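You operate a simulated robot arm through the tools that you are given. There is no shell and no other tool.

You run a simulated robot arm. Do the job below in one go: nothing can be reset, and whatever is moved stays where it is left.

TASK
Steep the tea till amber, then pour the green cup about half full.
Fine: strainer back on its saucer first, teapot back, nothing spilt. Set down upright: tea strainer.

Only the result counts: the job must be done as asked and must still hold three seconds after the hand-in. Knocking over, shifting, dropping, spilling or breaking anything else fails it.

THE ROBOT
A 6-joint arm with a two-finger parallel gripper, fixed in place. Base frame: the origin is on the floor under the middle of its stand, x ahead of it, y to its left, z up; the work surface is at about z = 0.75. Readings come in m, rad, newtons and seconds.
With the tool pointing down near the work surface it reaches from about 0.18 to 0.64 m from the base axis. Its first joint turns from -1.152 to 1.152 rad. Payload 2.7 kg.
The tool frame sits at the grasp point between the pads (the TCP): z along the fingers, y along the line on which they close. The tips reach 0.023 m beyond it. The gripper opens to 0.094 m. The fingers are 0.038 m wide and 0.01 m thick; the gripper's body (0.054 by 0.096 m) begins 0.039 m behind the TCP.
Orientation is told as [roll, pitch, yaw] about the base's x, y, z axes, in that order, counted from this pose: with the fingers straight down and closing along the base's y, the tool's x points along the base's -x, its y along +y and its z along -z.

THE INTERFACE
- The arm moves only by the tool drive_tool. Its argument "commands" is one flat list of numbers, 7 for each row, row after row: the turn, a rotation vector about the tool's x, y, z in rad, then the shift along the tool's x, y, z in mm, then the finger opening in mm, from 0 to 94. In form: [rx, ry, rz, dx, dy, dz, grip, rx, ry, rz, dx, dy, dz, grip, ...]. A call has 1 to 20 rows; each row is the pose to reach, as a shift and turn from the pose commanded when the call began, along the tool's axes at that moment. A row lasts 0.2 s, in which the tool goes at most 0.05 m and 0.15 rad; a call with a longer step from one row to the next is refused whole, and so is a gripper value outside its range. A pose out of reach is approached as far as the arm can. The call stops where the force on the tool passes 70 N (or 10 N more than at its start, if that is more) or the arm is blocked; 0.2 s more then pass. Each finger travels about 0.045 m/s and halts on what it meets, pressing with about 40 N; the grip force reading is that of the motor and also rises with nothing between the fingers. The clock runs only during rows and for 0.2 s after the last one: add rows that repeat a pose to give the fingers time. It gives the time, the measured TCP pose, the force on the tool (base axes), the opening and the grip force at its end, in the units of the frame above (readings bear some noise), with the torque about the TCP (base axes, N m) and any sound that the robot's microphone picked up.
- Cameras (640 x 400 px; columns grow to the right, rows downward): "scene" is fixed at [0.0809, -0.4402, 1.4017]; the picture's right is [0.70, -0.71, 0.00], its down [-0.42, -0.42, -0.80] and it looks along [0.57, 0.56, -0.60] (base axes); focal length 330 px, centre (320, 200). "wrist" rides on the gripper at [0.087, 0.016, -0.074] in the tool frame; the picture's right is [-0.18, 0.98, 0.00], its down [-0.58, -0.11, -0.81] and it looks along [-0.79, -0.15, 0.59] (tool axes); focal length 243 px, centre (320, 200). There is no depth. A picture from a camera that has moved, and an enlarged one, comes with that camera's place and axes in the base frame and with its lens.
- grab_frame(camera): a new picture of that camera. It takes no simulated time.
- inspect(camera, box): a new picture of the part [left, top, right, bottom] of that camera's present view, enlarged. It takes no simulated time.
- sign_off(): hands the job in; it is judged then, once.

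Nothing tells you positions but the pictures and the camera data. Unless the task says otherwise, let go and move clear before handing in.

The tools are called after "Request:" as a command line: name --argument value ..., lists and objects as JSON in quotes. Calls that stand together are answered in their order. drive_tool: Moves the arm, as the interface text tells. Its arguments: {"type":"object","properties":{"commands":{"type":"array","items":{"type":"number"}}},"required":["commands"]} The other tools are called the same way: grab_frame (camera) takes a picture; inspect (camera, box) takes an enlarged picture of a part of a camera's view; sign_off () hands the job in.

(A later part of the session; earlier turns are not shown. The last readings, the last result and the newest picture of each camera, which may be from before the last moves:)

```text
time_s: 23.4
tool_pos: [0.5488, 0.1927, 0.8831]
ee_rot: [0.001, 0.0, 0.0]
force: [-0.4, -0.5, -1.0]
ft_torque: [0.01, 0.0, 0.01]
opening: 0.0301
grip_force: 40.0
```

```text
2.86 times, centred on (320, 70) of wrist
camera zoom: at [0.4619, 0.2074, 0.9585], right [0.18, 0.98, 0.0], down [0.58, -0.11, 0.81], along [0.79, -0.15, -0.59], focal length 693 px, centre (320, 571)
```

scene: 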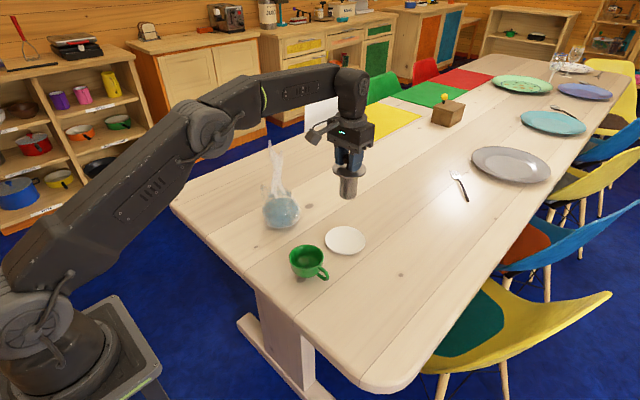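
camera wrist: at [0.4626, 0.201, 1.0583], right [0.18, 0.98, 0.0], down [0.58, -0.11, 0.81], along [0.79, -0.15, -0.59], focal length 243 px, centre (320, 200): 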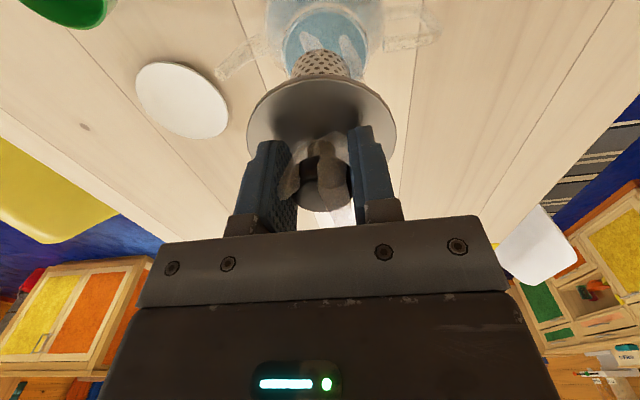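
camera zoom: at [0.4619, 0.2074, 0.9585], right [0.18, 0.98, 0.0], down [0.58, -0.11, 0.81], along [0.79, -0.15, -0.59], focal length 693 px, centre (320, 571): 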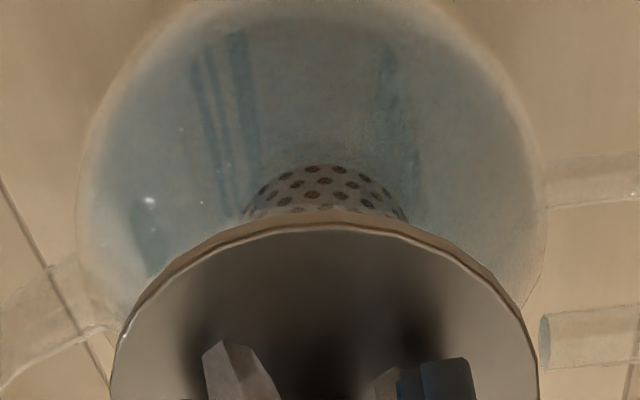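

Request:
drive_tool --commands '[0, 0, 0, 0, 0, 2, 20, 0, 0, 0, 0, 0, 3, 20, 0, 0, 0, 0, 0, 3, 20]'

Request:
inspect --camera "scene" --box '[260, 175, 310, 225]'

Request:
grab_frame --camera "wrist"

```text
time_s: 24.2
tool_pos: [0.5486, 0.1922, 0.882]
ee_rot: [0.0, -0.001, 0.0]
force: [0.6, 0.8, -0.5]
ft_torque: [-0.02, -0.01, -0.03]
opening: 0.0297
grip_force: 39.9
```

```text
8.00 times, centred on (285, 200) of scene
camera zoom: at [0.0809, -0.4402, 1.4017], right [0.7, -0.71, 0.0], down [-0.42, -0.42, -0.8], along [0.57, 0.56, -0.6], focal length 2644 px, centre (600, 200)
```

zoom: 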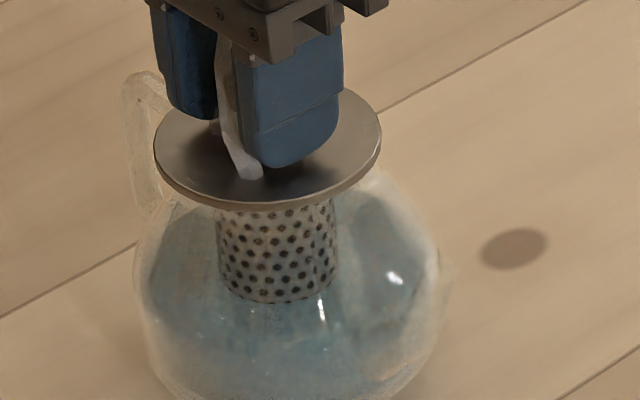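

```text
taken
camera wrist: at [0.4617, 0.2066, 0.9557], right [0.18, 0.98, 0.0], down [0.58, -0.11, 0.81], along [0.79, -0.15, -0.59], focal length 243 px, centre (320, 200)
```

wrist: 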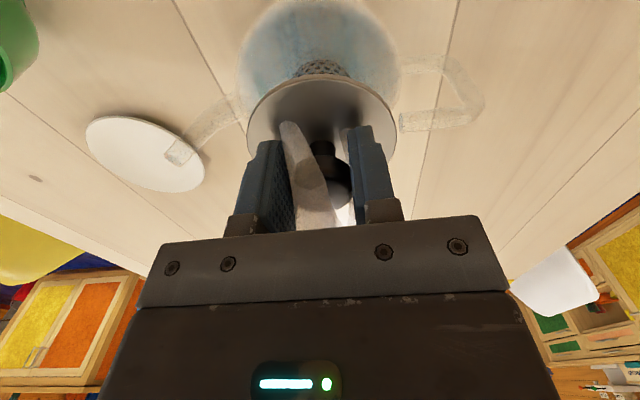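

Request:
drive_tool --commands '[0, 0, 0, 0, 0, 2, 20, 0, 0, 0, 0, 0, 3, 20, 0, 0, 0, 0, 0, 3, 20]'

Request:
inspect --camera "scene" --box '[260, 175, 310, 225]'

Request:
inspect --camera "wrist" --box '[220, 0, 420, 140]'

```text
time_s: 25.0
tool_pos: [0.548, 0.1908, 0.8791]
ee_rot: [0.001, -0.001, -0.001]
force: [-5.6, -0.4, 13.6]
ft_torque: [-0.01, 0.47, 0.0]
opening: 0.03
grip_force: 39.9
```

```text
8.00 times, centred on (285, 200) of scene
camera zoom: at [0.0806, -0.4403, 1.4017], right [0.7, -0.71, 0.0], down [-0.42, -0.42, -0.8], along [0.57, 0.56, -0.6], focal length 2644 px, centre (600, 200)
```

zoom: 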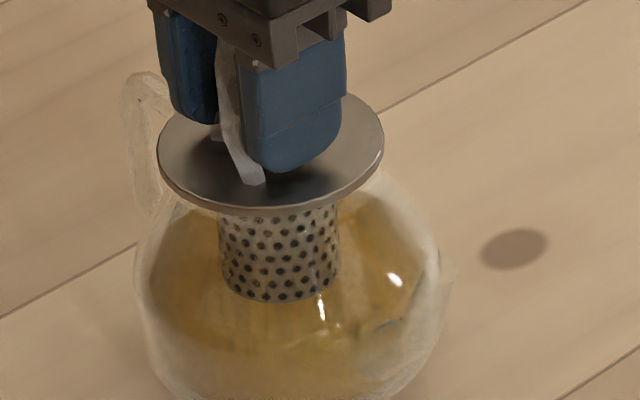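

```text
2.86 times, centred on (320, 70) of wrist
camera zoom: at [0.4621, 0.2061, 0.9534], right [0.18, 0.98, 0.0], down [0.58, -0.11, 0.81], along [0.79, -0.15, -0.59], focal length 693 px, centre (320, 571)
```

zoom: 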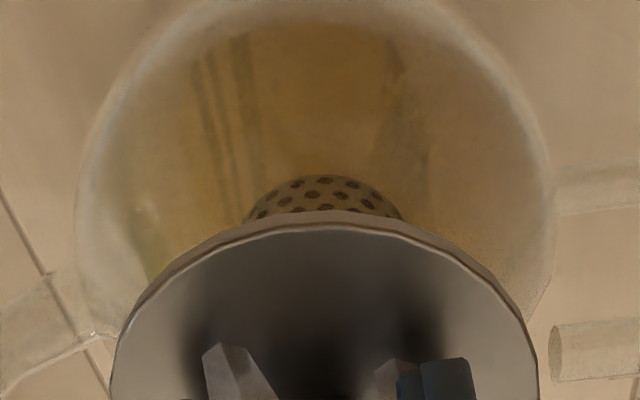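

The flange has just touched the rim (about 14 N) and the water has turned golden. I'll ease off 1 mm and check the colour in very short steps.

Request:
drive_tool --commands '[0, 0, 0, 0, 0, -1, 20]'

Request:
inspect --camera "scene" --box '[260, 175, 310, 225]'

Request:
grab_frame --camera "scene"

Request:
inspect --camera "wrist" --box '[220, 0, 420, 140]'

```text
time_s: 25.4
tool_pos: [0.5483, 0.1901, 0.8794]
ee_rot: [0.001, -0.005, 0.0]
force: [1.2, 3.2, 9.1]
ft_torque: [0.06, 0.12, -0.04]
opening: 0.0299
grip_force: 40.3
```

```text
8.00 times, centred on (285, 200) of scene
camera zoom: at [0.0808, -0.4402, 1.4017], right [0.7, -0.71, 0.0], down [-0.42, -0.42, -0.8], along [0.57, 0.56, -0.6], focal length 2644 px, centre (600, 200)
```

zoom: 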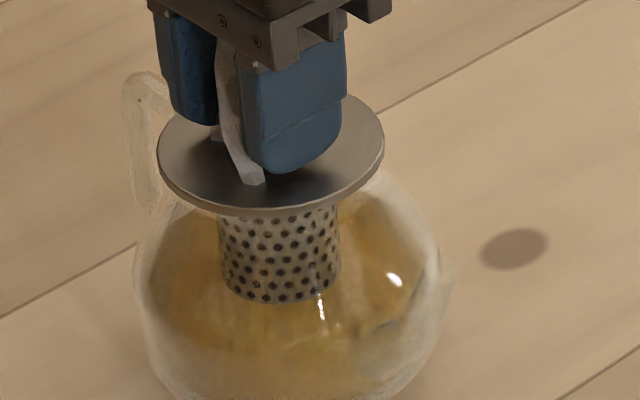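

```text
taken
```

scene: 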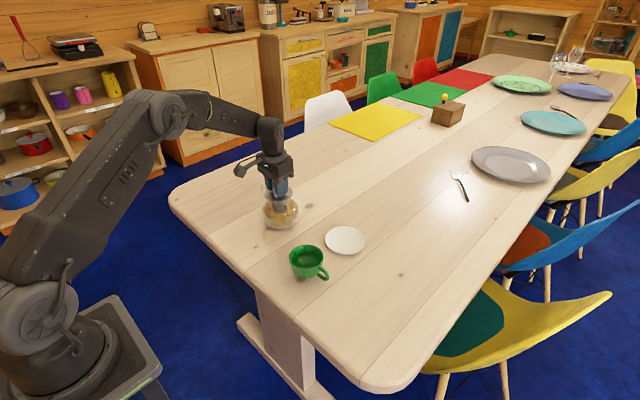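

```text
2.86 times, centred on (320, 70) of wrist
camera zoom: at [0.4617, 0.2054, 0.9534], right [0.18, 0.98, 0.0], down [0.58, -0.11, 0.81], along [0.79, -0.15, -0.59], focal length 693 px, centre (320, 571)
```

zoom: 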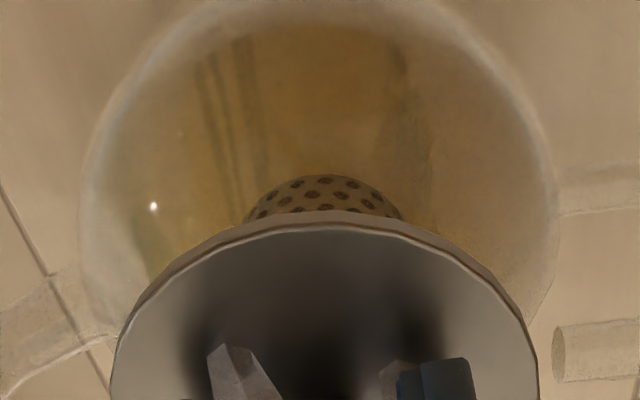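

Request:
drive_tool --commands '[0, 0, 0, 0, 0, 0, 20, 0, 0, 0, 0, 0, 0, 20]'

Request:
inspect --camera "scene" --box '[260, 175, 310, 225]'

Request:
inspect --camera "wrist" --box '[220, 0, 420, 140]'

```text
time_s: 26.0
tool_pos: [0.5489, 0.1895, 0.8803]
ee_rot: [-0.001, -0.001, 0.001]
force: [2.4, 1.6, 7.5]
ft_torque: [0.1, -0.29, 0.06]
opening: 0.0298
grip_force: 39.6
```

```text
8.00 times, centred on (285, 200) of scene
camera zoom: at [0.0808, -0.4402, 1.4017], right [0.7, -0.71, 0.0], down [-0.42, -0.42, -0.8], along [0.57, 0.56, -0.6], focal length 2644 px, centre (600, 200)
```

zoom: 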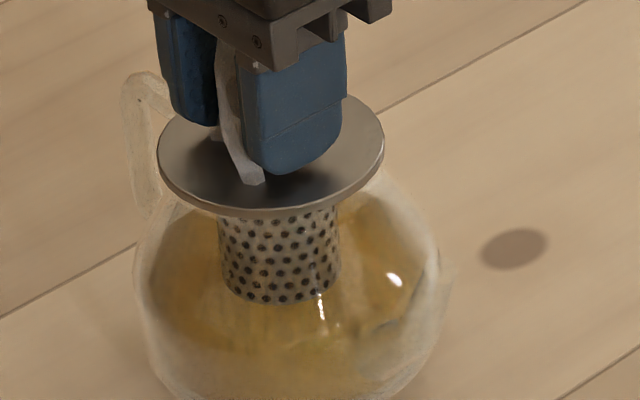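

```text
2.86 times, centred on (320, 70) of wrist
camera zoom: at [0.4616, 0.2051, 0.9534], right [0.18, 0.98, 0.0], down [0.58, -0.11, 0.81], along [0.79, -0.15, -0.59], focal length 693 px, centre (320, 571)
```

zoom: 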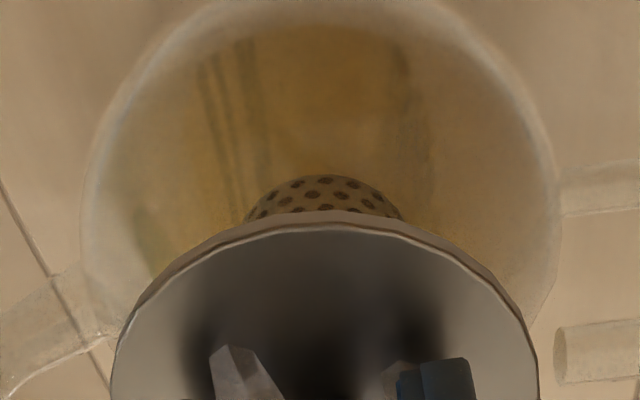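

The colour has been steady for the last second, at a golden-amber shade. To judge it without over-steeping, I'll lift the strainer out, keep it above the pot, and look at the tea directly through the opening.

Request:
drive_tool --commands '[0, 0, 0, 0, 0, -5, 20, 0, 0, 0, 0, 0, -20, 20, 0, 0, 0, 0, 0, -40, 20, 0, 0, 0, 0, 0, -60, 20, 0, 0, 0, 0, 0, -80, 20, 0, 0, 0, 0, 0, -95, 20, 0, 0, 0, 0, 0, -95, 20]'

Request:
inspect --camera "wrist" --box '[230, 0, 430, 130]'

Request:
inspect --camera "scene" --box '[240, 150, 330, 240]'

Request:
grab_frame --camera "scene"

```text
time_s: 27.6
tool_pos: [0.5495, 0.1914, 0.9744]
ee_rot: [0.001, 0.0, -0.001]
force: [0.4, -0.2, -1.2]
ft_torque: [0.03, 0.03, 0.01]
opening: 0.0298
grip_force: 40.2
```

```text
3.08 times, centred on (330, 65) of wrist
camera zoom: at [0.4625, 0.2063, 1.0484], right [0.18, 0.98, 0.0], down [0.58, -0.11, 0.81], along [0.79, -0.15, -0.59], focal length 746 px, centre (289, 615)
```

zoom: 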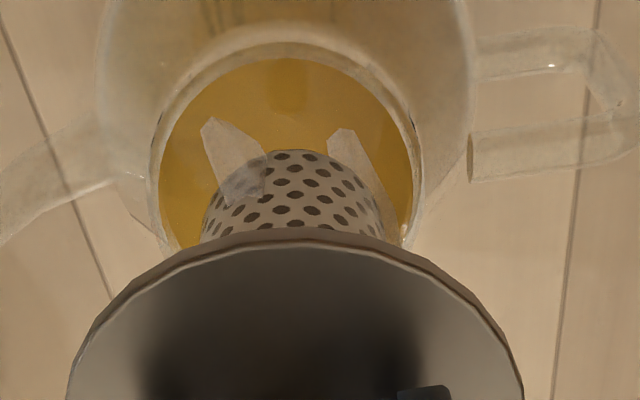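

```text
4.44 times, centred on (285, 195) of scene
camera zoom: at [0.0809, -0.4402, 1.4017], right [0.7, -0.71, 0.0], down [-0.42, -0.42, -0.8], along [0.57, 0.56, -0.6], focal length 1469 px, centre (476, 222)
```

zoom: 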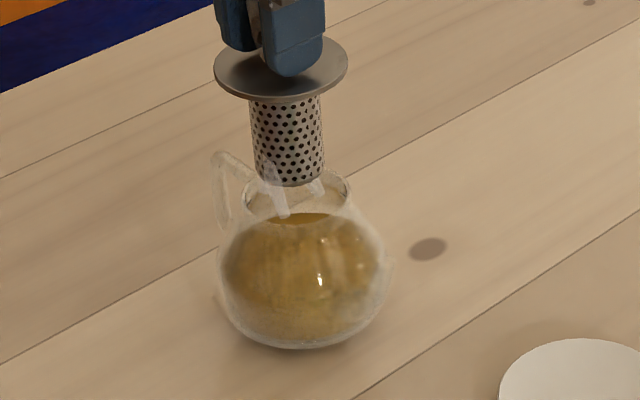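

```text
taken
```

scene: 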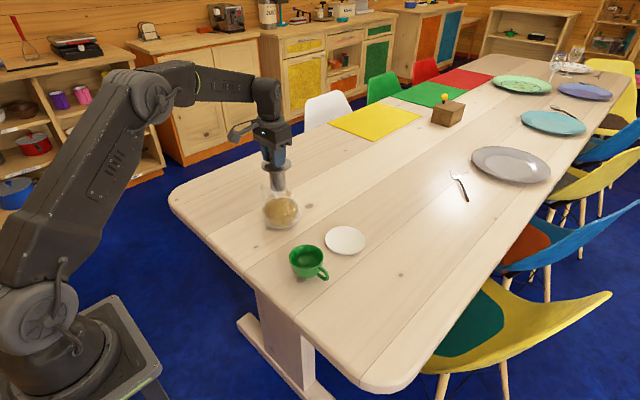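

Request:
inspect --camera "wrist" --box '[292, 18, 322, 38]'

Request:
inspect --camera "scene" --box '[268, 192, 298, 228]'

```text
16.00 times, centred on (307, 28) of wrist
camera zoom: at [0.4625, 0.2063, 1.0484], right [0.18, 0.98, 0.0], down [0.58, -0.11, 0.81], along [0.79, -0.15, -0.59], focal length 3882 px, centre (528, 2952)
```

zoom: 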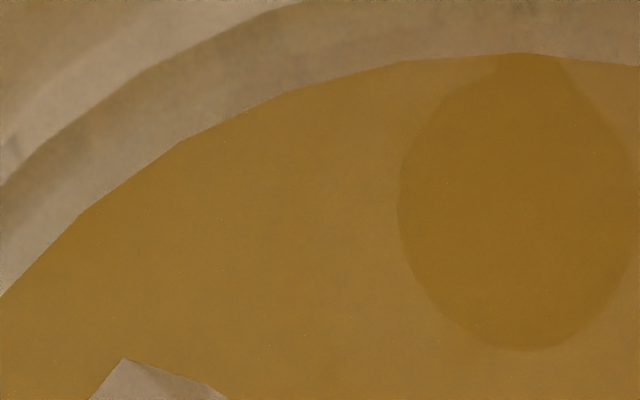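

```text
11.11 times, centred on (283, 210) of scene
camera zoom: at [0.0809, -0.4402, 1.4017], right [0.7, -0.71, 0.0], down [-0.42, -0.42, -0.8], along [0.57, 0.56, -0.6], focal length 3672 px, centre (731, 89)
```

zoom: 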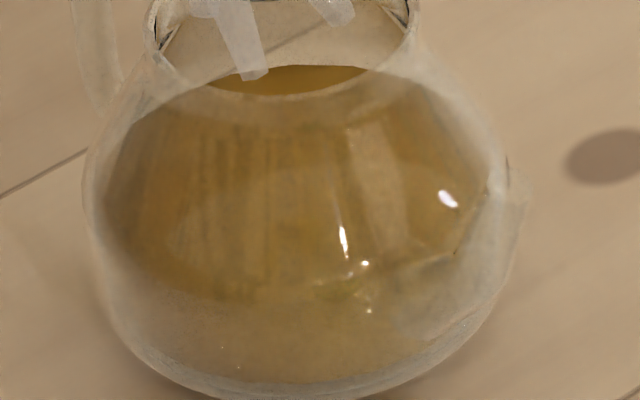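

Request:
grab_frame --camera "wrist"

Request:
inspect --camera "scene" --box '[180, 100, 460, 300]'

```text
taken
camera wrist: at [0.4625, 0.2063, 1.0484], right [0.18, 0.98, 0.0], down [0.58, -0.11, 0.81], along [0.79, -0.15, -0.59], focal length 243 px, centre (320, 200)
```

wrist: 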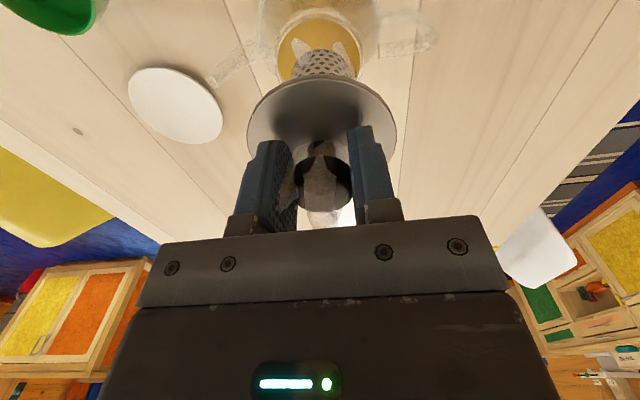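

```text
2.00 times, centred on (320, 200) of scene
camera zoom: at [0.0809, -0.4402, 1.4017], right [0.7, -0.71, 0.0], down [-0.42, -0.42, -0.8], along [0.57, 0.56, -0.6], focal length 661 px, centre (320, 200)
```

zoom: 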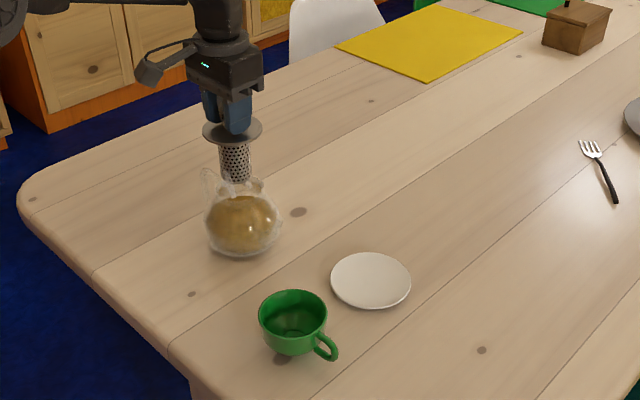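

In normal exposure the tea reads as light golden yellow, which looks paler than a real amber. I'll dip the strainer again and check in short steps for a deeper amber, lifting out as soon as it shows.

Request:
drive_tool --commands '[0, 0, 0, 0, 0, 20, 20, 0, 0, 0, 0, 0, 40, 20, 0, 0, 0, 0, 0, 60, 20, 0, 0, 0, 0, 0, 80, 20, 0, 0, 0, 0, 0, 89, 20, 0, 0, 0, 0, 0, 94, 20]'

Request:
grab_frame --camera "scene"

Request:
inspect --camera "scene" --box '[260, 175, 310, 225]'

Request:
inspect --camera "wrist" --box '[220, 0, 420, 140]'

```text
time_s: 29.0
tool_pos: [0.5497, 0.1924, 0.8795]
ee_rot: [-0.001, -0.002, 0.0]
force: [-1.2, 0.5, 4.7]
ft_torque: [-0.12, 0.07, -0.04]
opening: 0.0298
grip_force: 39.4
```

```text
taken
```

scene: 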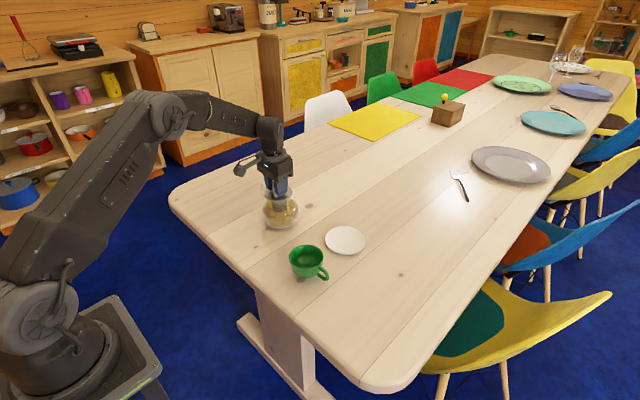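

```text
8.00 times, centred on (285, 200) of scene
camera zoom: at [0.0808, -0.4402, 1.4017], right [0.7, -0.71, 0.0], down [-0.42, -0.42, -0.8], along [0.57, 0.56, -0.6], focal length 2644 px, centre (600, 200)
```

zoom: 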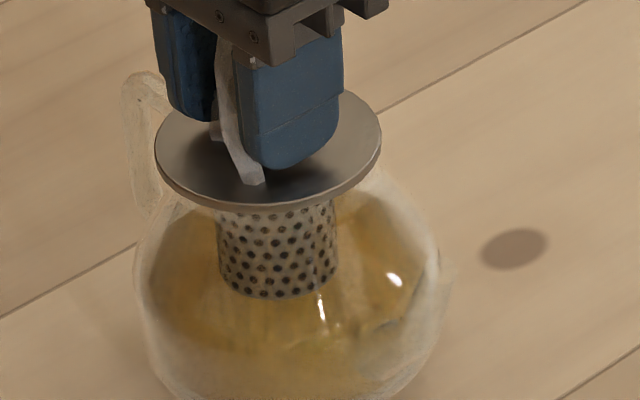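

```text
2.86 times, centred on (320, 70) of wrist
camera zoom: at [0.4627, 0.2081, 0.9535], right [0.18, 0.98, 0.0], down [0.58, -0.11, 0.81], along [0.79, -0.15, -0.59], focal length 693 px, centre (320, 571)
```

zoom: 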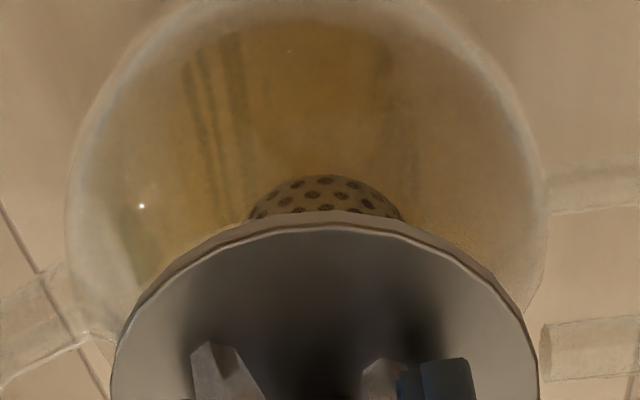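

Request:
drive_tool --commands '[0, 0, 0, 0, 0, 0, 20, 0, 0, 0, 0, 0, 0, 20, 0, 0, 0, 0, 0, 0, 20]'

Request:
inspect --camera "scene" --box '[260, 175, 310, 225]'

Request:
inspect --camera "wrist" --box '[220, 0, 420, 140]'

```text
time_s: 29.8
tool_pos: [0.548, 0.1926, 0.8789]
ee_rot: [-0.002, -0.002, -0.001]
force: [-0.1, 2.1, 5.9]
ft_torque: [0.06, 0.0, -0.02]
opening: 0.0296
grip_force: 40.0
```

```text
8.00 times, centred on (285, 200) of scene
camera zoom: at [0.0808, -0.4402, 1.4017], right [0.7, -0.71, 0.0], down [-0.42, -0.42, -0.8], along [0.57, 0.56, -0.6], focal length 2644 px, centre (600, 200)
```

zoom: 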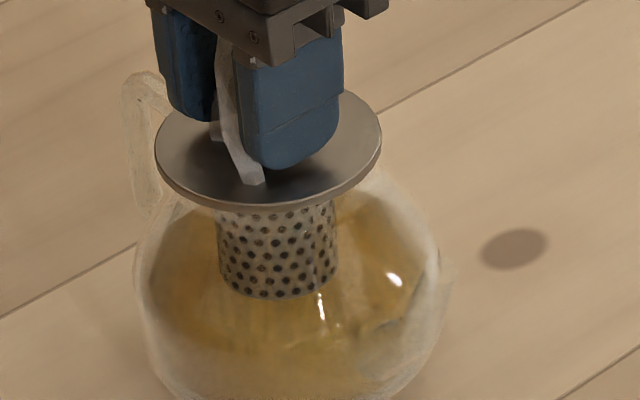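

```text
2.86 times, centred on (320, 70) of wrist
camera zoom: at [0.4628, 0.208, 0.9534], right [0.18, 0.98, 0.0], down [0.58, -0.11, 0.81], along [0.79, -0.15, -0.59], focal length 693 px, centre (320, 571)
```

zoom: 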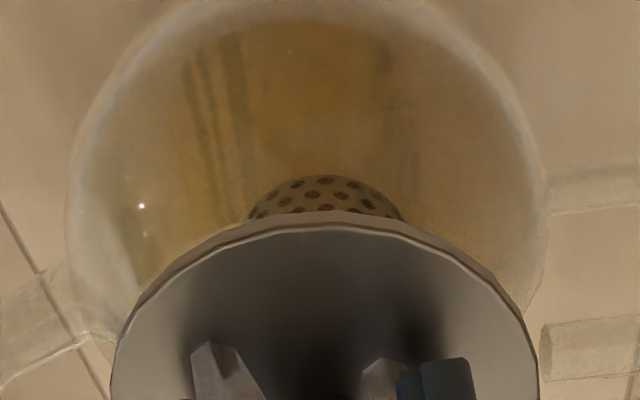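

Request:
drive_tool --commands '[0, 0, 0, 0, 0, 0, 20, 0, 0, 0, 0, 0, 0, 20, 0, 0, 0, 0, 0, 0, 20]'

Request:
inspect --camera "scene" --box '[260, 175, 310, 225]'

```text
time_s: 30.6
tool_pos: [0.5484, 0.1918, 0.879]
ee_rot: [0.001, -0.001, 0.0]
force: [0.9, 3.8, 7.8]
ft_torque: [0.05, -0.08, -0.02]
opening: 0.0299
grip_force: 39.8
```

```text
8.00 times, centred on (285, 200) of scene
camera zoom: at [0.0808, -0.4402, 1.4017], right [0.7, -0.71, 0.0], down [-0.42, -0.42, -0.8], along [0.57, 0.56, -0.6], focal length 2644 px, centre (600, 200)
```

zoom: 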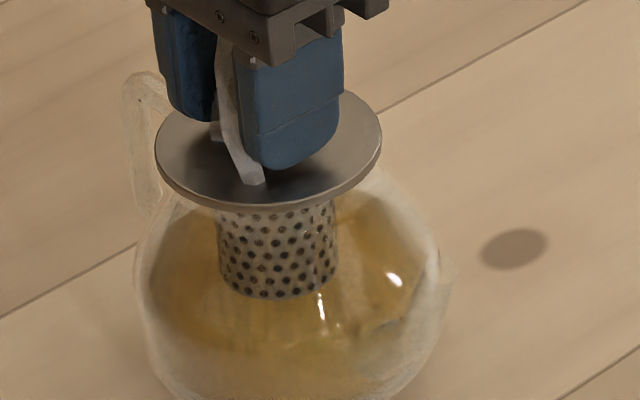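

Request:
drive_tool --commands '[0, 0, 0, 0, 0, 0, 20, 0, 0, 0, 0, 0, 0, 20, 0, 0, 0, 0, 0, 0, 20]'

Request:
inspect --camera "scene" --box '[260, 175, 310, 225]'

```text
time_s: 31.4
tool_pos: [0.5487, 0.1924, 0.8801]
ee_rot: [-0.001, -0.001, -0.002]
force: [1.1, 3.9, 9.8]
ft_torque: [0.02, -0.2, 0.03]
opening: 0.0297
grip_force: 39.9
```

```text
8.00 times, centred on (285, 200) of scene
camera zoom: at [0.0808, -0.4402, 1.4017], right [0.7, -0.71, 0.0], down [-0.42, -0.42, -0.8], along [0.57, 0.56, -0.6], focal length 2644 px, centre (600, 200)
```

zoom: 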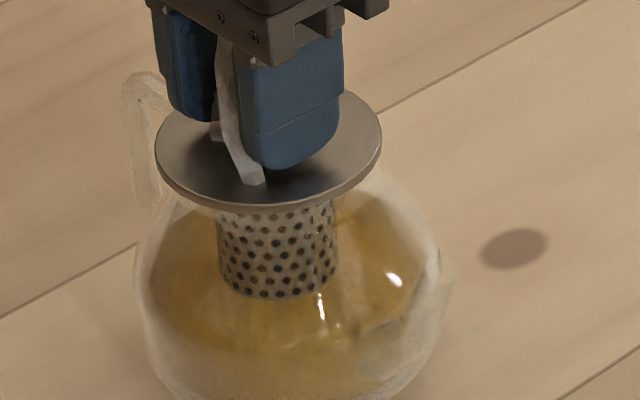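

Request:
drive_tool --commands '[0, 0, 0, 0, 0, 0, 20, 0, 0, 0, 0, 0, 0, 20]'

Request:
inspect --camera "scene" --box '[260, 175, 310, 225]'

```text
time_s: 32.0
tool_pos: [0.5497, 0.1934, 0.8789]
ee_rot: [0.001, -0.002, 0.001]
force: [0.6, 3.9, 10.2]
ft_torque: [0.01, -0.22, 0.02]
opening: 0.0299
grip_force: 40.1
```

```text
8.00 times, centred on (285, 200) of scene
camera zoom: at [0.0807, -0.4402, 1.4017], right [0.7, -0.71, 0.0], down [-0.42, -0.42, -0.8], along [0.57, 0.56, -0.6], focal length 2644 px, centre (600, 200)
```

zoom: 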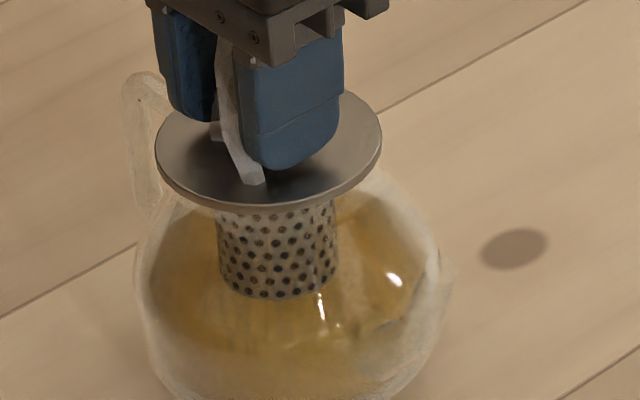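

Request:
drive_tool --commands '[0, 0, 0, 0, 0, 0, 20, 0, 0, 0, 0, 0, 0, 20]'

Request:
inspect --camera "scene" --box '[260, 175, 310, 225]'

```text
time_s: 32.6
tool_pos: [0.5485, 0.1931, 0.8786]
ee_rot: [0.0, -0.003, 0.001]
force: [1.6, 2.8, 12.1]
ft_torque: [-0.01, -0.22, 0.05]
opening: 0.03
grip_force: 39.9
```

```text
8.00 times, centred on (285, 200) of scene
camera zoom: at [0.0807, -0.4402, 1.4017], right [0.7, -0.71, 0.0], down [-0.42, -0.42, -0.8], along [0.57, 0.56, -0.6], focal length 2644 px, centre (600, 200)
```

zoom: 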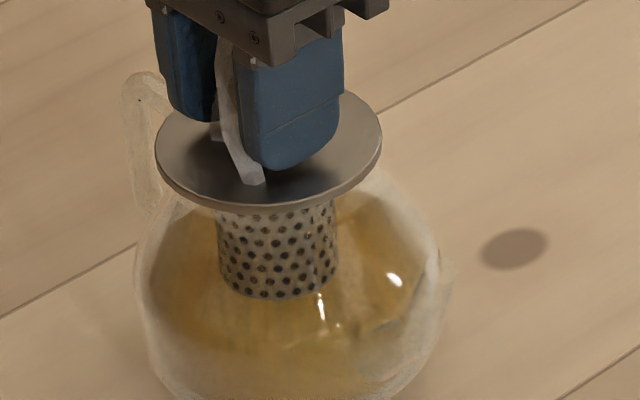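

Request:
drive_tool --commands '[0, 0, 0, 0, 0, -1, 20, 0, 0, 0, 0, 0, -1, 20]'

Request:
inspect --camera "scene" --box '[260, 175, 310, 225]'

Request:
grab_frame --camera "wrist"

```text
time_s: 33.2
tool_pos: [0.5484, 0.1925, 0.8787]
ee_rot: [-0.001, -0.002, 0.0]
force: [2.8, 0.9, 7.8]
ft_torque: [0.02, -0.39, 0.05]
opening: 0.0298
grip_force: 39.3
```

```text
8.00 times, centred on (285, 200) of scene
camera zoom: at [0.0808, -0.4402, 1.4017], right [0.7, -0.71, 0.0], down [-0.42, -0.42, -0.8], along [0.57, 0.56, -0.6], focal length 2644 px, centre (600, 200)
```

zoom: 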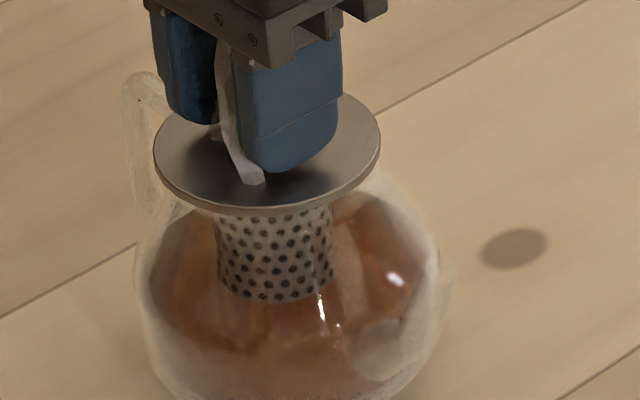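

```text
taken
camera wrist: at [0.4615, 0.207, 0.9535], right [0.18, 0.98, 0.0], down [0.58, -0.11, 0.81], along [0.79, -0.15, -0.59], focal length 243 px, centre (320, 200)
```

wrist: 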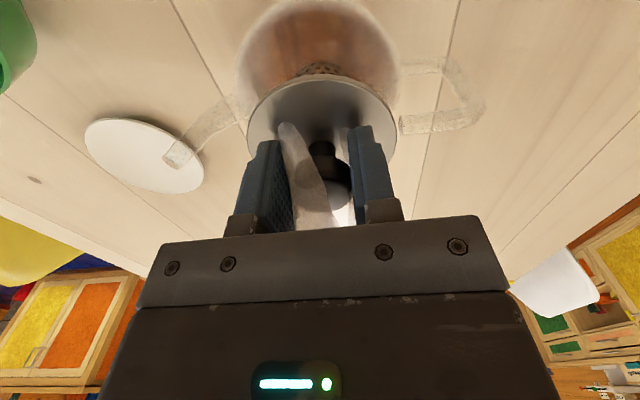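

The tea has now turned a clear orange-brown amber, so the earlier gold was only the pale stage. I'll lift the strainer out right away.

Request:
drive_tool --commands '[0, 0, 0, 0, 0, -20, 20, 0, 0, 0, 0, 0, -50, 20, 0, 0, 0, 0, 0, -75, 20, 0, 0, 0, 0, 0, -95, 20, 0, 0, 0, 0, 0, -95, 20]'

Request:
grab_frame --camera "wrist"

Request:
inspect --camera "scene" --box '[240, 150, 330, 240]'

Request:
inspect --camera "wrist" --box '[230, 0, 430, 130]'

```text
time_s: 34.4
tool_pos: [0.5474, 0.1928, 0.9756]
ee_rot: [0.0, 0.0, -0.001]
force: [0.1, -1.3, -1.3]
ft_torque: [-0.03, 0.0, 0.03]
opening: 0.0301
grip_force: 40.0
```

```text
taken
camera wrist: at [0.4616, 0.2067, 1.0501], right [0.18, 0.98, 0.0], down [0.58, -0.11, 0.81], along [0.79, -0.15, -0.59], focal length 243 px, centre (320, 200)
```

wrist: 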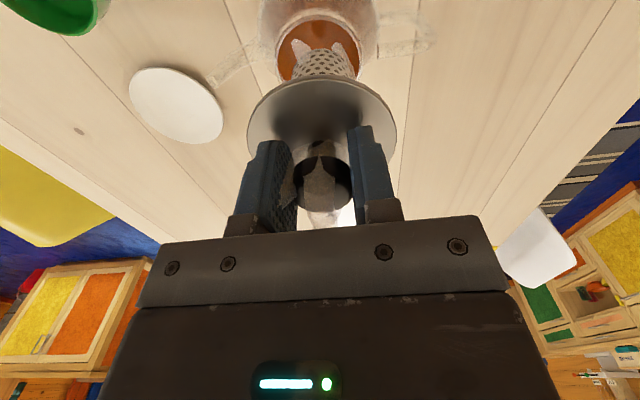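

```text
4.44 times, centred on (285, 195) of scene
camera zoom: at [0.0809, -0.4402, 1.4017], right [0.7, -0.71, 0.0], down [-0.42, -0.42, -0.8], along [0.57, 0.56, -0.6], focal length 1469 px, centre (476, 222)
```

zoom: 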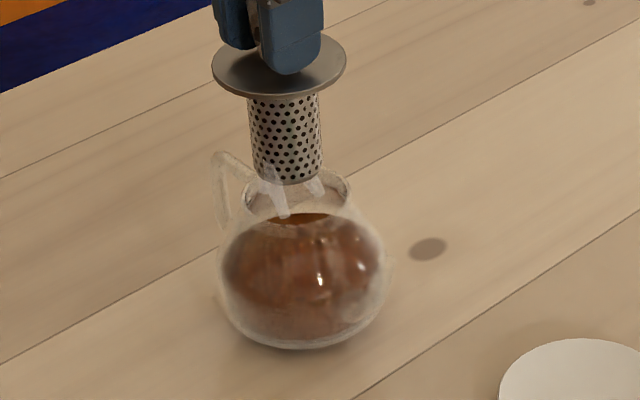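

```text
3.08 times, centred on (330, 65) of wrist
camera zoom: at [0.4616, 0.2067, 1.0501], right [0.18, 0.98, 0.0], down [0.58, -0.11, 0.81], along [0.79, -0.15, -0.59], focal length 746 px, centre (289, 615)
```

zoom: 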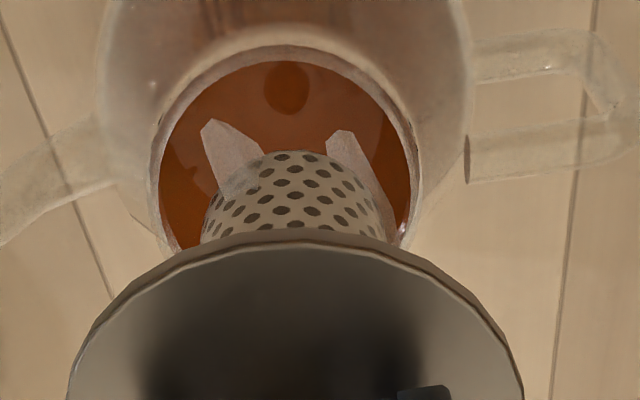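

The tea is clearly orange-amber when seen directly. I'll wait a moment over the pot for drips, then carry the strainer high and back over its saucer.

Request:
drive_tool --commands '[0, 0, 0, 0, 0, 0, 20, 0, 0, 0, 0, 0, 0, 20, 0, 0, 0, 0, 0, 0, 20, 0, 0, 0, 0, 0, -20, 20, 0, 0, 0, 0, 0, -40, 20, 0, 0, 0, -6, -20, -45, 20, 0, 0, 0, -14, -45, -45, 20, 0, 0, 0, -22, -75, -45, 20, 0, 0, 0, -32, -105, -45, 20, 0, 0, 0, -41, -135, -45, 20, 0, 0, 0, -50, -165, -45, 20, 0, 0, 0, -58, -190, -45, 20, 0, 0, 0, -62, -205, -45, 20, 0, 0, 0, -62, -205, -25, 20, 0, 0, 0, -62, -205, 0, 20, 0, 0, 0, -62, -205, 25, 20, 0, 0, 0, -62, -205, 50, 20, 0, 0, 0, -62, -205, 70, 20, 0, 0, 0, -62, -205, 70, 20]'

Request:
grab_frame --camera "wrist"

Request:
inspect --camera "scene" --box '[300, 180, 390, 270]'

Request:
inspect --camera "wrist" --box '[220, 0, 420, 140]'

```text
time_s: 38.4
tool_pos: [0.6105, -0.0134, 0.9067]
ee_rot: [0.0, 0.002, 0.001]
force: [-0.3, 0.2, -1.4]
ft_torque: [0.0, -0.01, -0.02]
opening: 0.0299
grip_force: 40.1
```

```text
taken
camera wrist: at [0.5243, 0.0026, 0.9803], right [0.18, 0.98, 0.0], down [0.58, -0.11, 0.81], along [0.79, -0.15, -0.59], focal length 243 px, centre (320, 200)
```

wrist: 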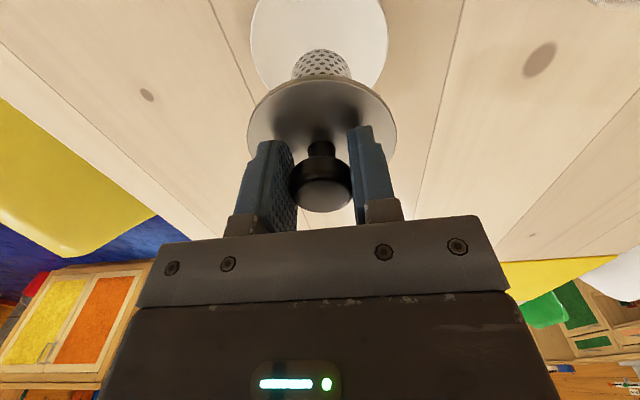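

```text
4.44 times, centred on (345, 225) of scene
camera zoom: at [0.0809, -0.4402, 1.4017], right [0.7, -0.71, 0.0], down [-0.42, -0.42, -0.8], along [0.57, 0.56, -0.6], focal length 1469 px, centre (209, 89)
```

zoom: 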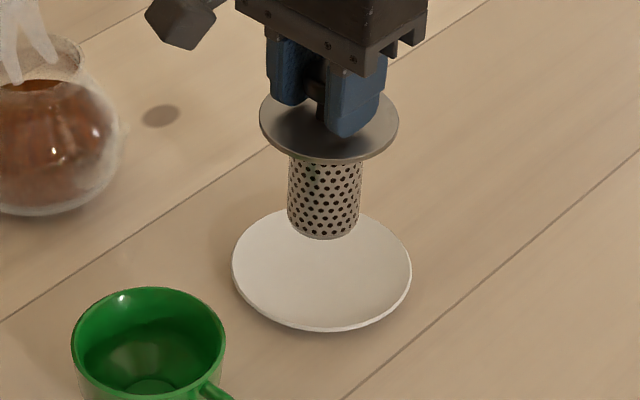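

```text
2.86 times, centred on (320, 70) of wrist
camera zoom: at [0.5243, 0.0026, 0.9803], right [0.18, 0.98, 0.0], down [0.58, -0.11, 0.81], along [0.79, -0.15, -0.59], focal length 693 px, centre (320, 571)
```

zoom: 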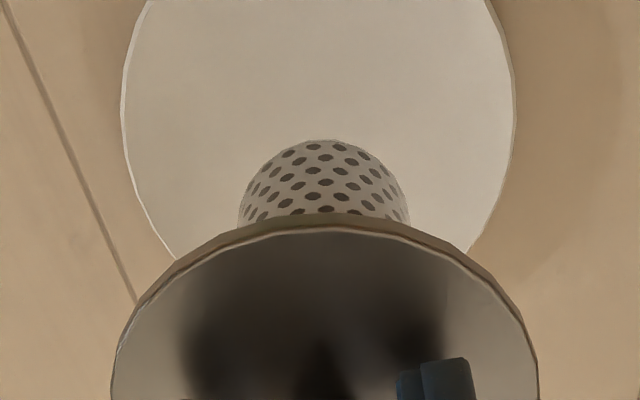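

The basket is centred over the saucer, so I'll lower it slowly toward the recorded resting height.

Request:
drive_tool --commands '[0, 0, 0, 0, 0, 12, 20, 0, 0, 0, 0, 0, 24, 20, 0, 0, 0, 0, 0, 34, 20, 0, 0, 0, 0, 0, 40, 20, 0, 0, 0, 0, 0, 41, 20, 0, 0, 0, 0, 0, 41, 20]'

Request:
inspect --camera "scene" --box '[310, 190, 380, 260]'

```text
time_s: 39.8
tool_pos: [0.6103, -0.0142, 0.8644]
ee_rot: [0.0, -0.001, 0.0]
force: [0.5, -0.4, -0.8]
ft_torque: [0.0, 0.0, -0.04]
opening: 0.0298
grip_force: 39.6
```

```text
5.71 times, centred on (345, 225) of scene
camera zoom: at [0.0809, -0.4402, 1.4017], right [0.7, -0.71, 0.0], down [-0.42, -0.42, -0.8], along [0.57, 0.56, -0.6], focal length 1888 px, centre (177, 57)
```

zoom: 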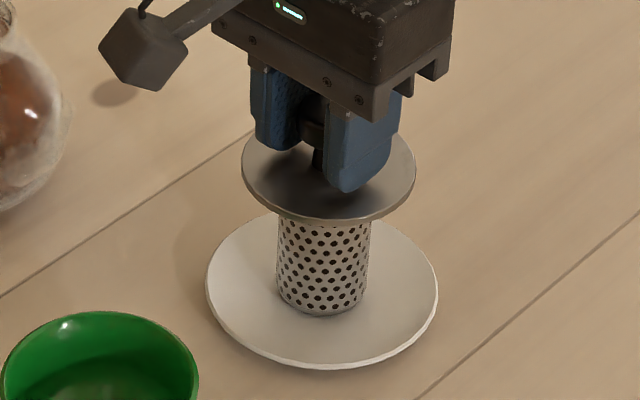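

Request:
drive_tool --commands '[0, 0, 0, 0, 0, 1, 20, 0, 0, 0, 0, 0, 1, 20]'

```text
time_s: 40.4
tool_pos: [0.6108, -0.0147, 0.8644]
ee_rot: [-0.001, -0.001, 0.0]
force: [-0.3, -0.1, -1.2]
ft_torque: [-0.02, -0.01, -0.03]
opening: 0.03
grip_force: 40.5
```

Request:
drive_tool --commands '[0, 0, 0, 0, 0, 1, 20, 0, 0, 0, 0, 0, 1, 20]'

Request:
inspect --camera "scene" --box '[310, 190, 380, 260]'

```text
time_s: 41.0
tool_pos: [0.6099, -0.014, 0.8633]
ee_rot: [0.0, -0.001, 0.0]
force: [-0.4, 0.0, -0.3]
ft_torque: [0.01, 0.0, 0.02]
opening: 0.0301
grip_force: 40.1
```

```text
5.71 times, centred on (345, 225) of scene
camera zoom: at [0.0809, -0.4402, 1.4017], right [0.7, -0.71, 0.0], down [-0.42, -0.42, -0.8], along [0.57, 0.56, -0.6], focal length 1888 px, centre (177, 57)
```

zoom: 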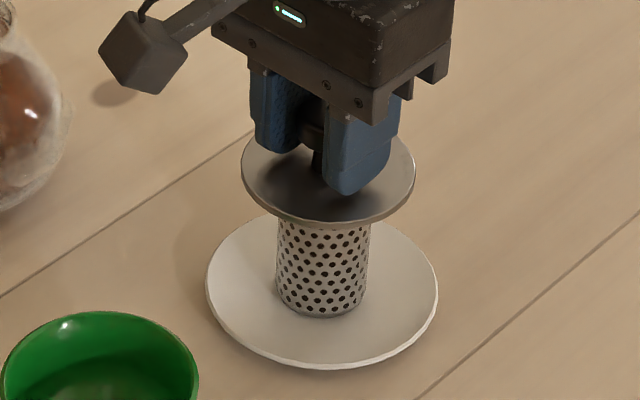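

Request:
drive_tool --commands '[0, 0, 0, 0, 0, 1, 20, 0, 0, 0, 0, 0, 1, 20]'

```text
time_s: 41.6
tool_pos: [0.6105, -0.015, 0.8628]
ee_rot: [-0.002, -0.002, 0.001]
force: [0.5, -1.3, 4.9]
ft_torque: [-0.09, 0.02, 0.01]
opening: 0.0299
grip_force: 40.1
```

The basket is resting on the saucer with light contact of about 5 N. I'll open the fingers and check that it stays upright.

Request:
drive_tool --commands '[0, 0, 0, 0, 0, 0, 32, 0, 0, 0, 0, 0, 0, 40, 0, 0, 0, 0, 0, 0, 60, 0, 0, 0, 0, 0, 0, 80, 0, 0, 0, 0, 0, 0, 94, 0, 0, 0, 0, 0, 0, 94]'

Request:
inspect --camera "scene" --box '[310, 190, 380, 260]'

Request:
grab_frame --camera "wrist"

```text
time_s: 43.0
tool_pos: [0.61, -0.0143, 0.8615]
ee_rot: [0.001, 0.0, 0.0]
force: [0.0, -0.1, 0.2]
ft_torque: [-0.01, -0.04, 0.01]
opening: 0.094
grip_force: 0.0
```

```text
5.71 times, centred on (345, 225) of scene
camera zoom: at [0.0809, -0.4402, 1.4017], right [0.7, -0.71, 0.0], down [-0.42, -0.42, -0.8], along [0.57, 0.56, -0.6], focal length 1888 px, centre (177, 57)
```

zoom: 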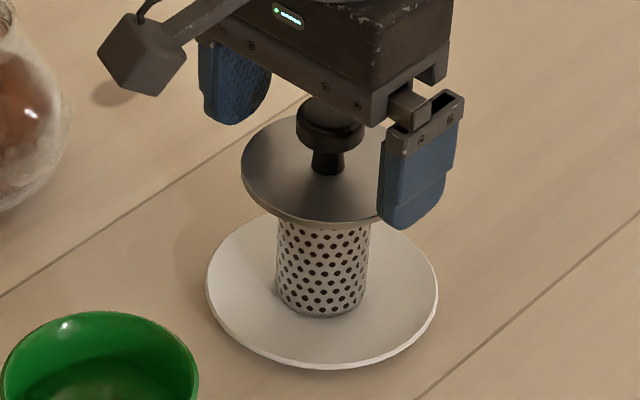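

```text
taken
camera wrist: at [0.5237, 0.0018, 0.9367], right [0.18, 0.98, 0.0], down [0.58, -0.11, 0.81], along [0.79, -0.15, -0.59], focal length 243 px, centre (320, 200)
```

wrist: 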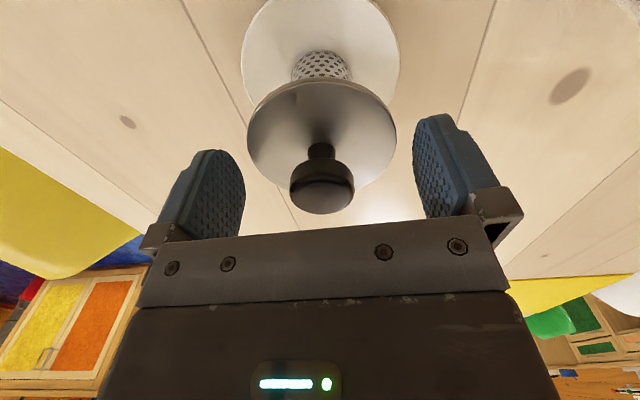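

The strainer is standing on its saucer, upright. I'll rise straight up, then move over the teapot and measure its neck and handle for the grasp.

Request:
drive_tool --commands '[0, 0, 0, 0, 0, -10, 94, 0, 0, 0, 0, 0, -30, 94, 0, 0, 0, 0, 0, -60, 94, 0, 0, 0, 0, 0, -90, 94, 0, 0, 0, 0, 0, -120, 94, 0, 0, 0, 15, 30, -135, 94, 0, 0, 0, 40, 60, -140, 94, 0, 0, 0, 70, 90, -140, 94, 0, 0, 0, 95, 120, -140, 94, 0, 0, 0, 115, 150, -140, 94, 0, 0, 0, 130, 180, -140, 94, 0, 0, 0, 140, 204, -140, 94, 0, 0, 0, 140, 204, -140, 94]'

Request:
grab_frame --camera "wrist"

Request:
inspect --camera "wrist" --box '[240, 60, 440, 200]'

Request:
grab_frame --camera "scene"

Request:
inspect --camera "scene" --box '[250, 170, 320, 240]'

```text
time_s: 45.8
tool_pos: [0.4691, 0.1895, 1.0019]
ee_rot: [0.001, 0.0, -0.001]
force: [-0.5, -0.1, 0.2]
ft_torque: [-0.01, -0.03, -0.01]
opening: 0.0939
grip_force: 0.0
```

```text
taken
camera wrist: at [0.3819, 0.2045, 1.0769], right [0.18, 0.98, 0.0], down [0.58, -0.11, 0.81], along [0.79, -0.15, -0.59], focal length 243 px, centre (320, 200)
```

wrist: 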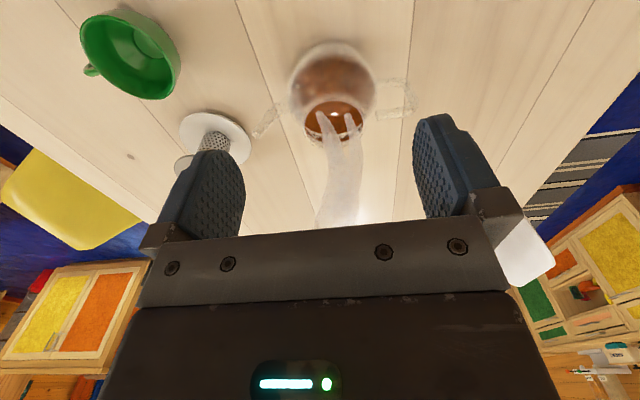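

```text
2.86 times, centred on (340, 130) of wrist
camera zoom: at [0.3819, 0.2045, 1.0769], right [0.18, 0.98, 0.0], down [0.58, -0.11, 0.81], along [0.79, -0.15, -0.59], focal length 693 px, centre (263, 400)
```

zoom: 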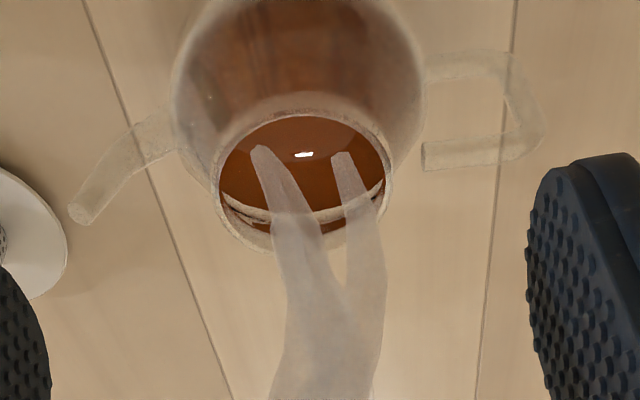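

```text
taken
```

scene: 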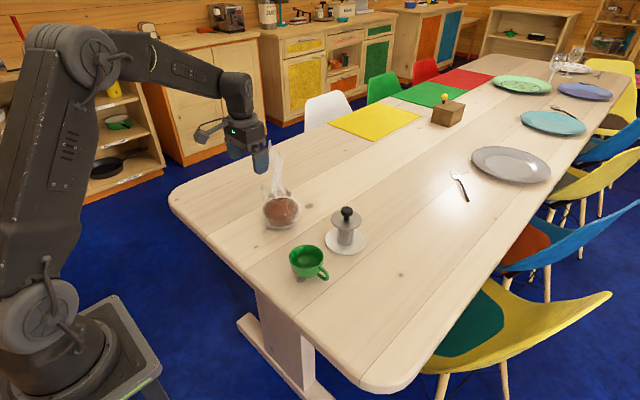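

```text
5.71 times, centred on (285, 205) of scene
camera zoom: at [0.0809, -0.4402, 1.4017], right [0.7, -0.71, 0.0], down [-0.42, -0.42, -0.8], along [0.57, 0.56, -0.6], focal length 1888 px, centre (520, 171)
```

zoom: 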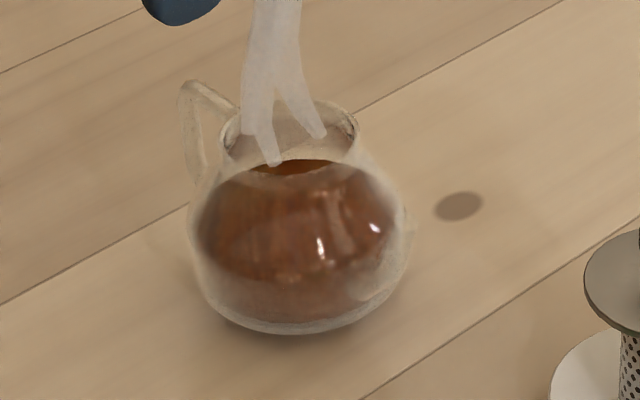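

The amber tea is visible through the mouth. The rim centre comes out at about (0.545, 0.190, 0.854) and the spout tip at about (0.550, 0.097, 0.845), with the handle arm slightly lower on the +y side. I plan to grip the neck with the fingers closing along y, so the tilt about x is held firmly. First I'll move directly above it.

Request:
drive_tool --commands '[0, 0, 0, -20, 0, 10, 94, 0, 0, 0, -45, 0, 25, 94, 0, 0, 0, -65, 0, 45, 94, 0, 0, 0, -77, 0, 65, 94, 0, 0, 0, -77, 0, 80, 94, 0, 0, 0, -77, 0, 80, 94]'

Request:
grab_frame --camera "wrist"

Request:
inspect --camera "wrist" --box '[220, 20, 440, 180]'

Request:
inspect --camera "scene" --box '[250, 150, 320, 230]'

```text
time_s: 47.2
tool_pos: [0.543, 0.1898, 0.9228]
ee_rot: [0.0, 0.0, 0.0]
force: [0.4, -0.1, 0.7]
ft_torque: [-0.02, 0.0, 0.01]
opening: 0.094
grip_force: 0.0
```

```text
taken
camera wrist: at [0.4581, 0.2055, 0.9974], right [0.18, 0.98, 0.0], down [0.58, -0.11, 0.81], along [0.79, -0.15, -0.59], focal length 243 px, centre (320, 200)
```

wrist: 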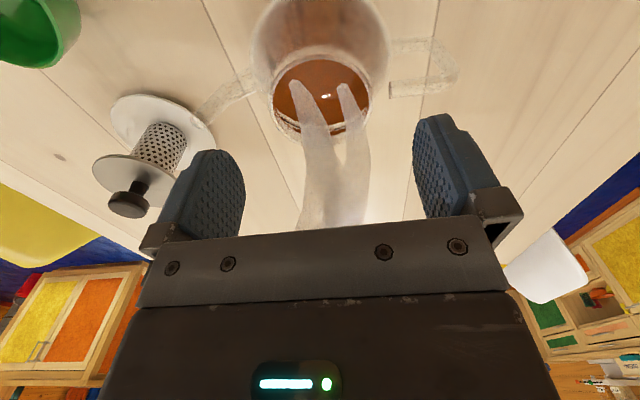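

```text
2.50 times, centred on (330, 100) of wrist
camera zoom: at [0.4581, 0.2055, 0.9974], right [0.18, 0.98, 0.0], down [0.58, -0.11, 0.81], along [0.79, -0.15, -0.59], focal length 606 px, centre (295, 450)
```

zoom: 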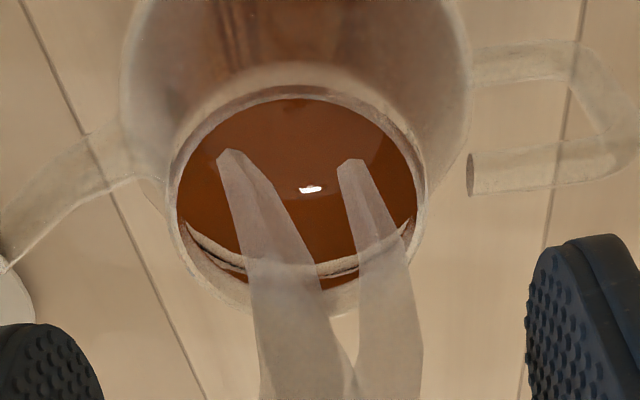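

```text
5.00 times, centred on (285, 190) of scene
camera zoom: at [0.0809, -0.4402, 1.4017], right [0.7, -0.71, 0.0], down [-0.42, -0.42, -0.8], along [0.57, 0.56, -0.6], focal length 1652 px, centre (495, 250)
```

zoom: 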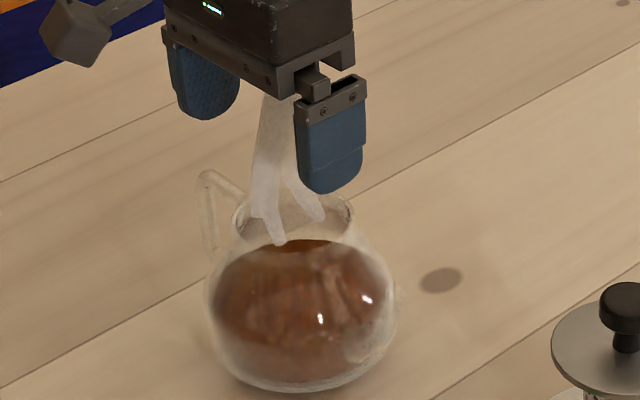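

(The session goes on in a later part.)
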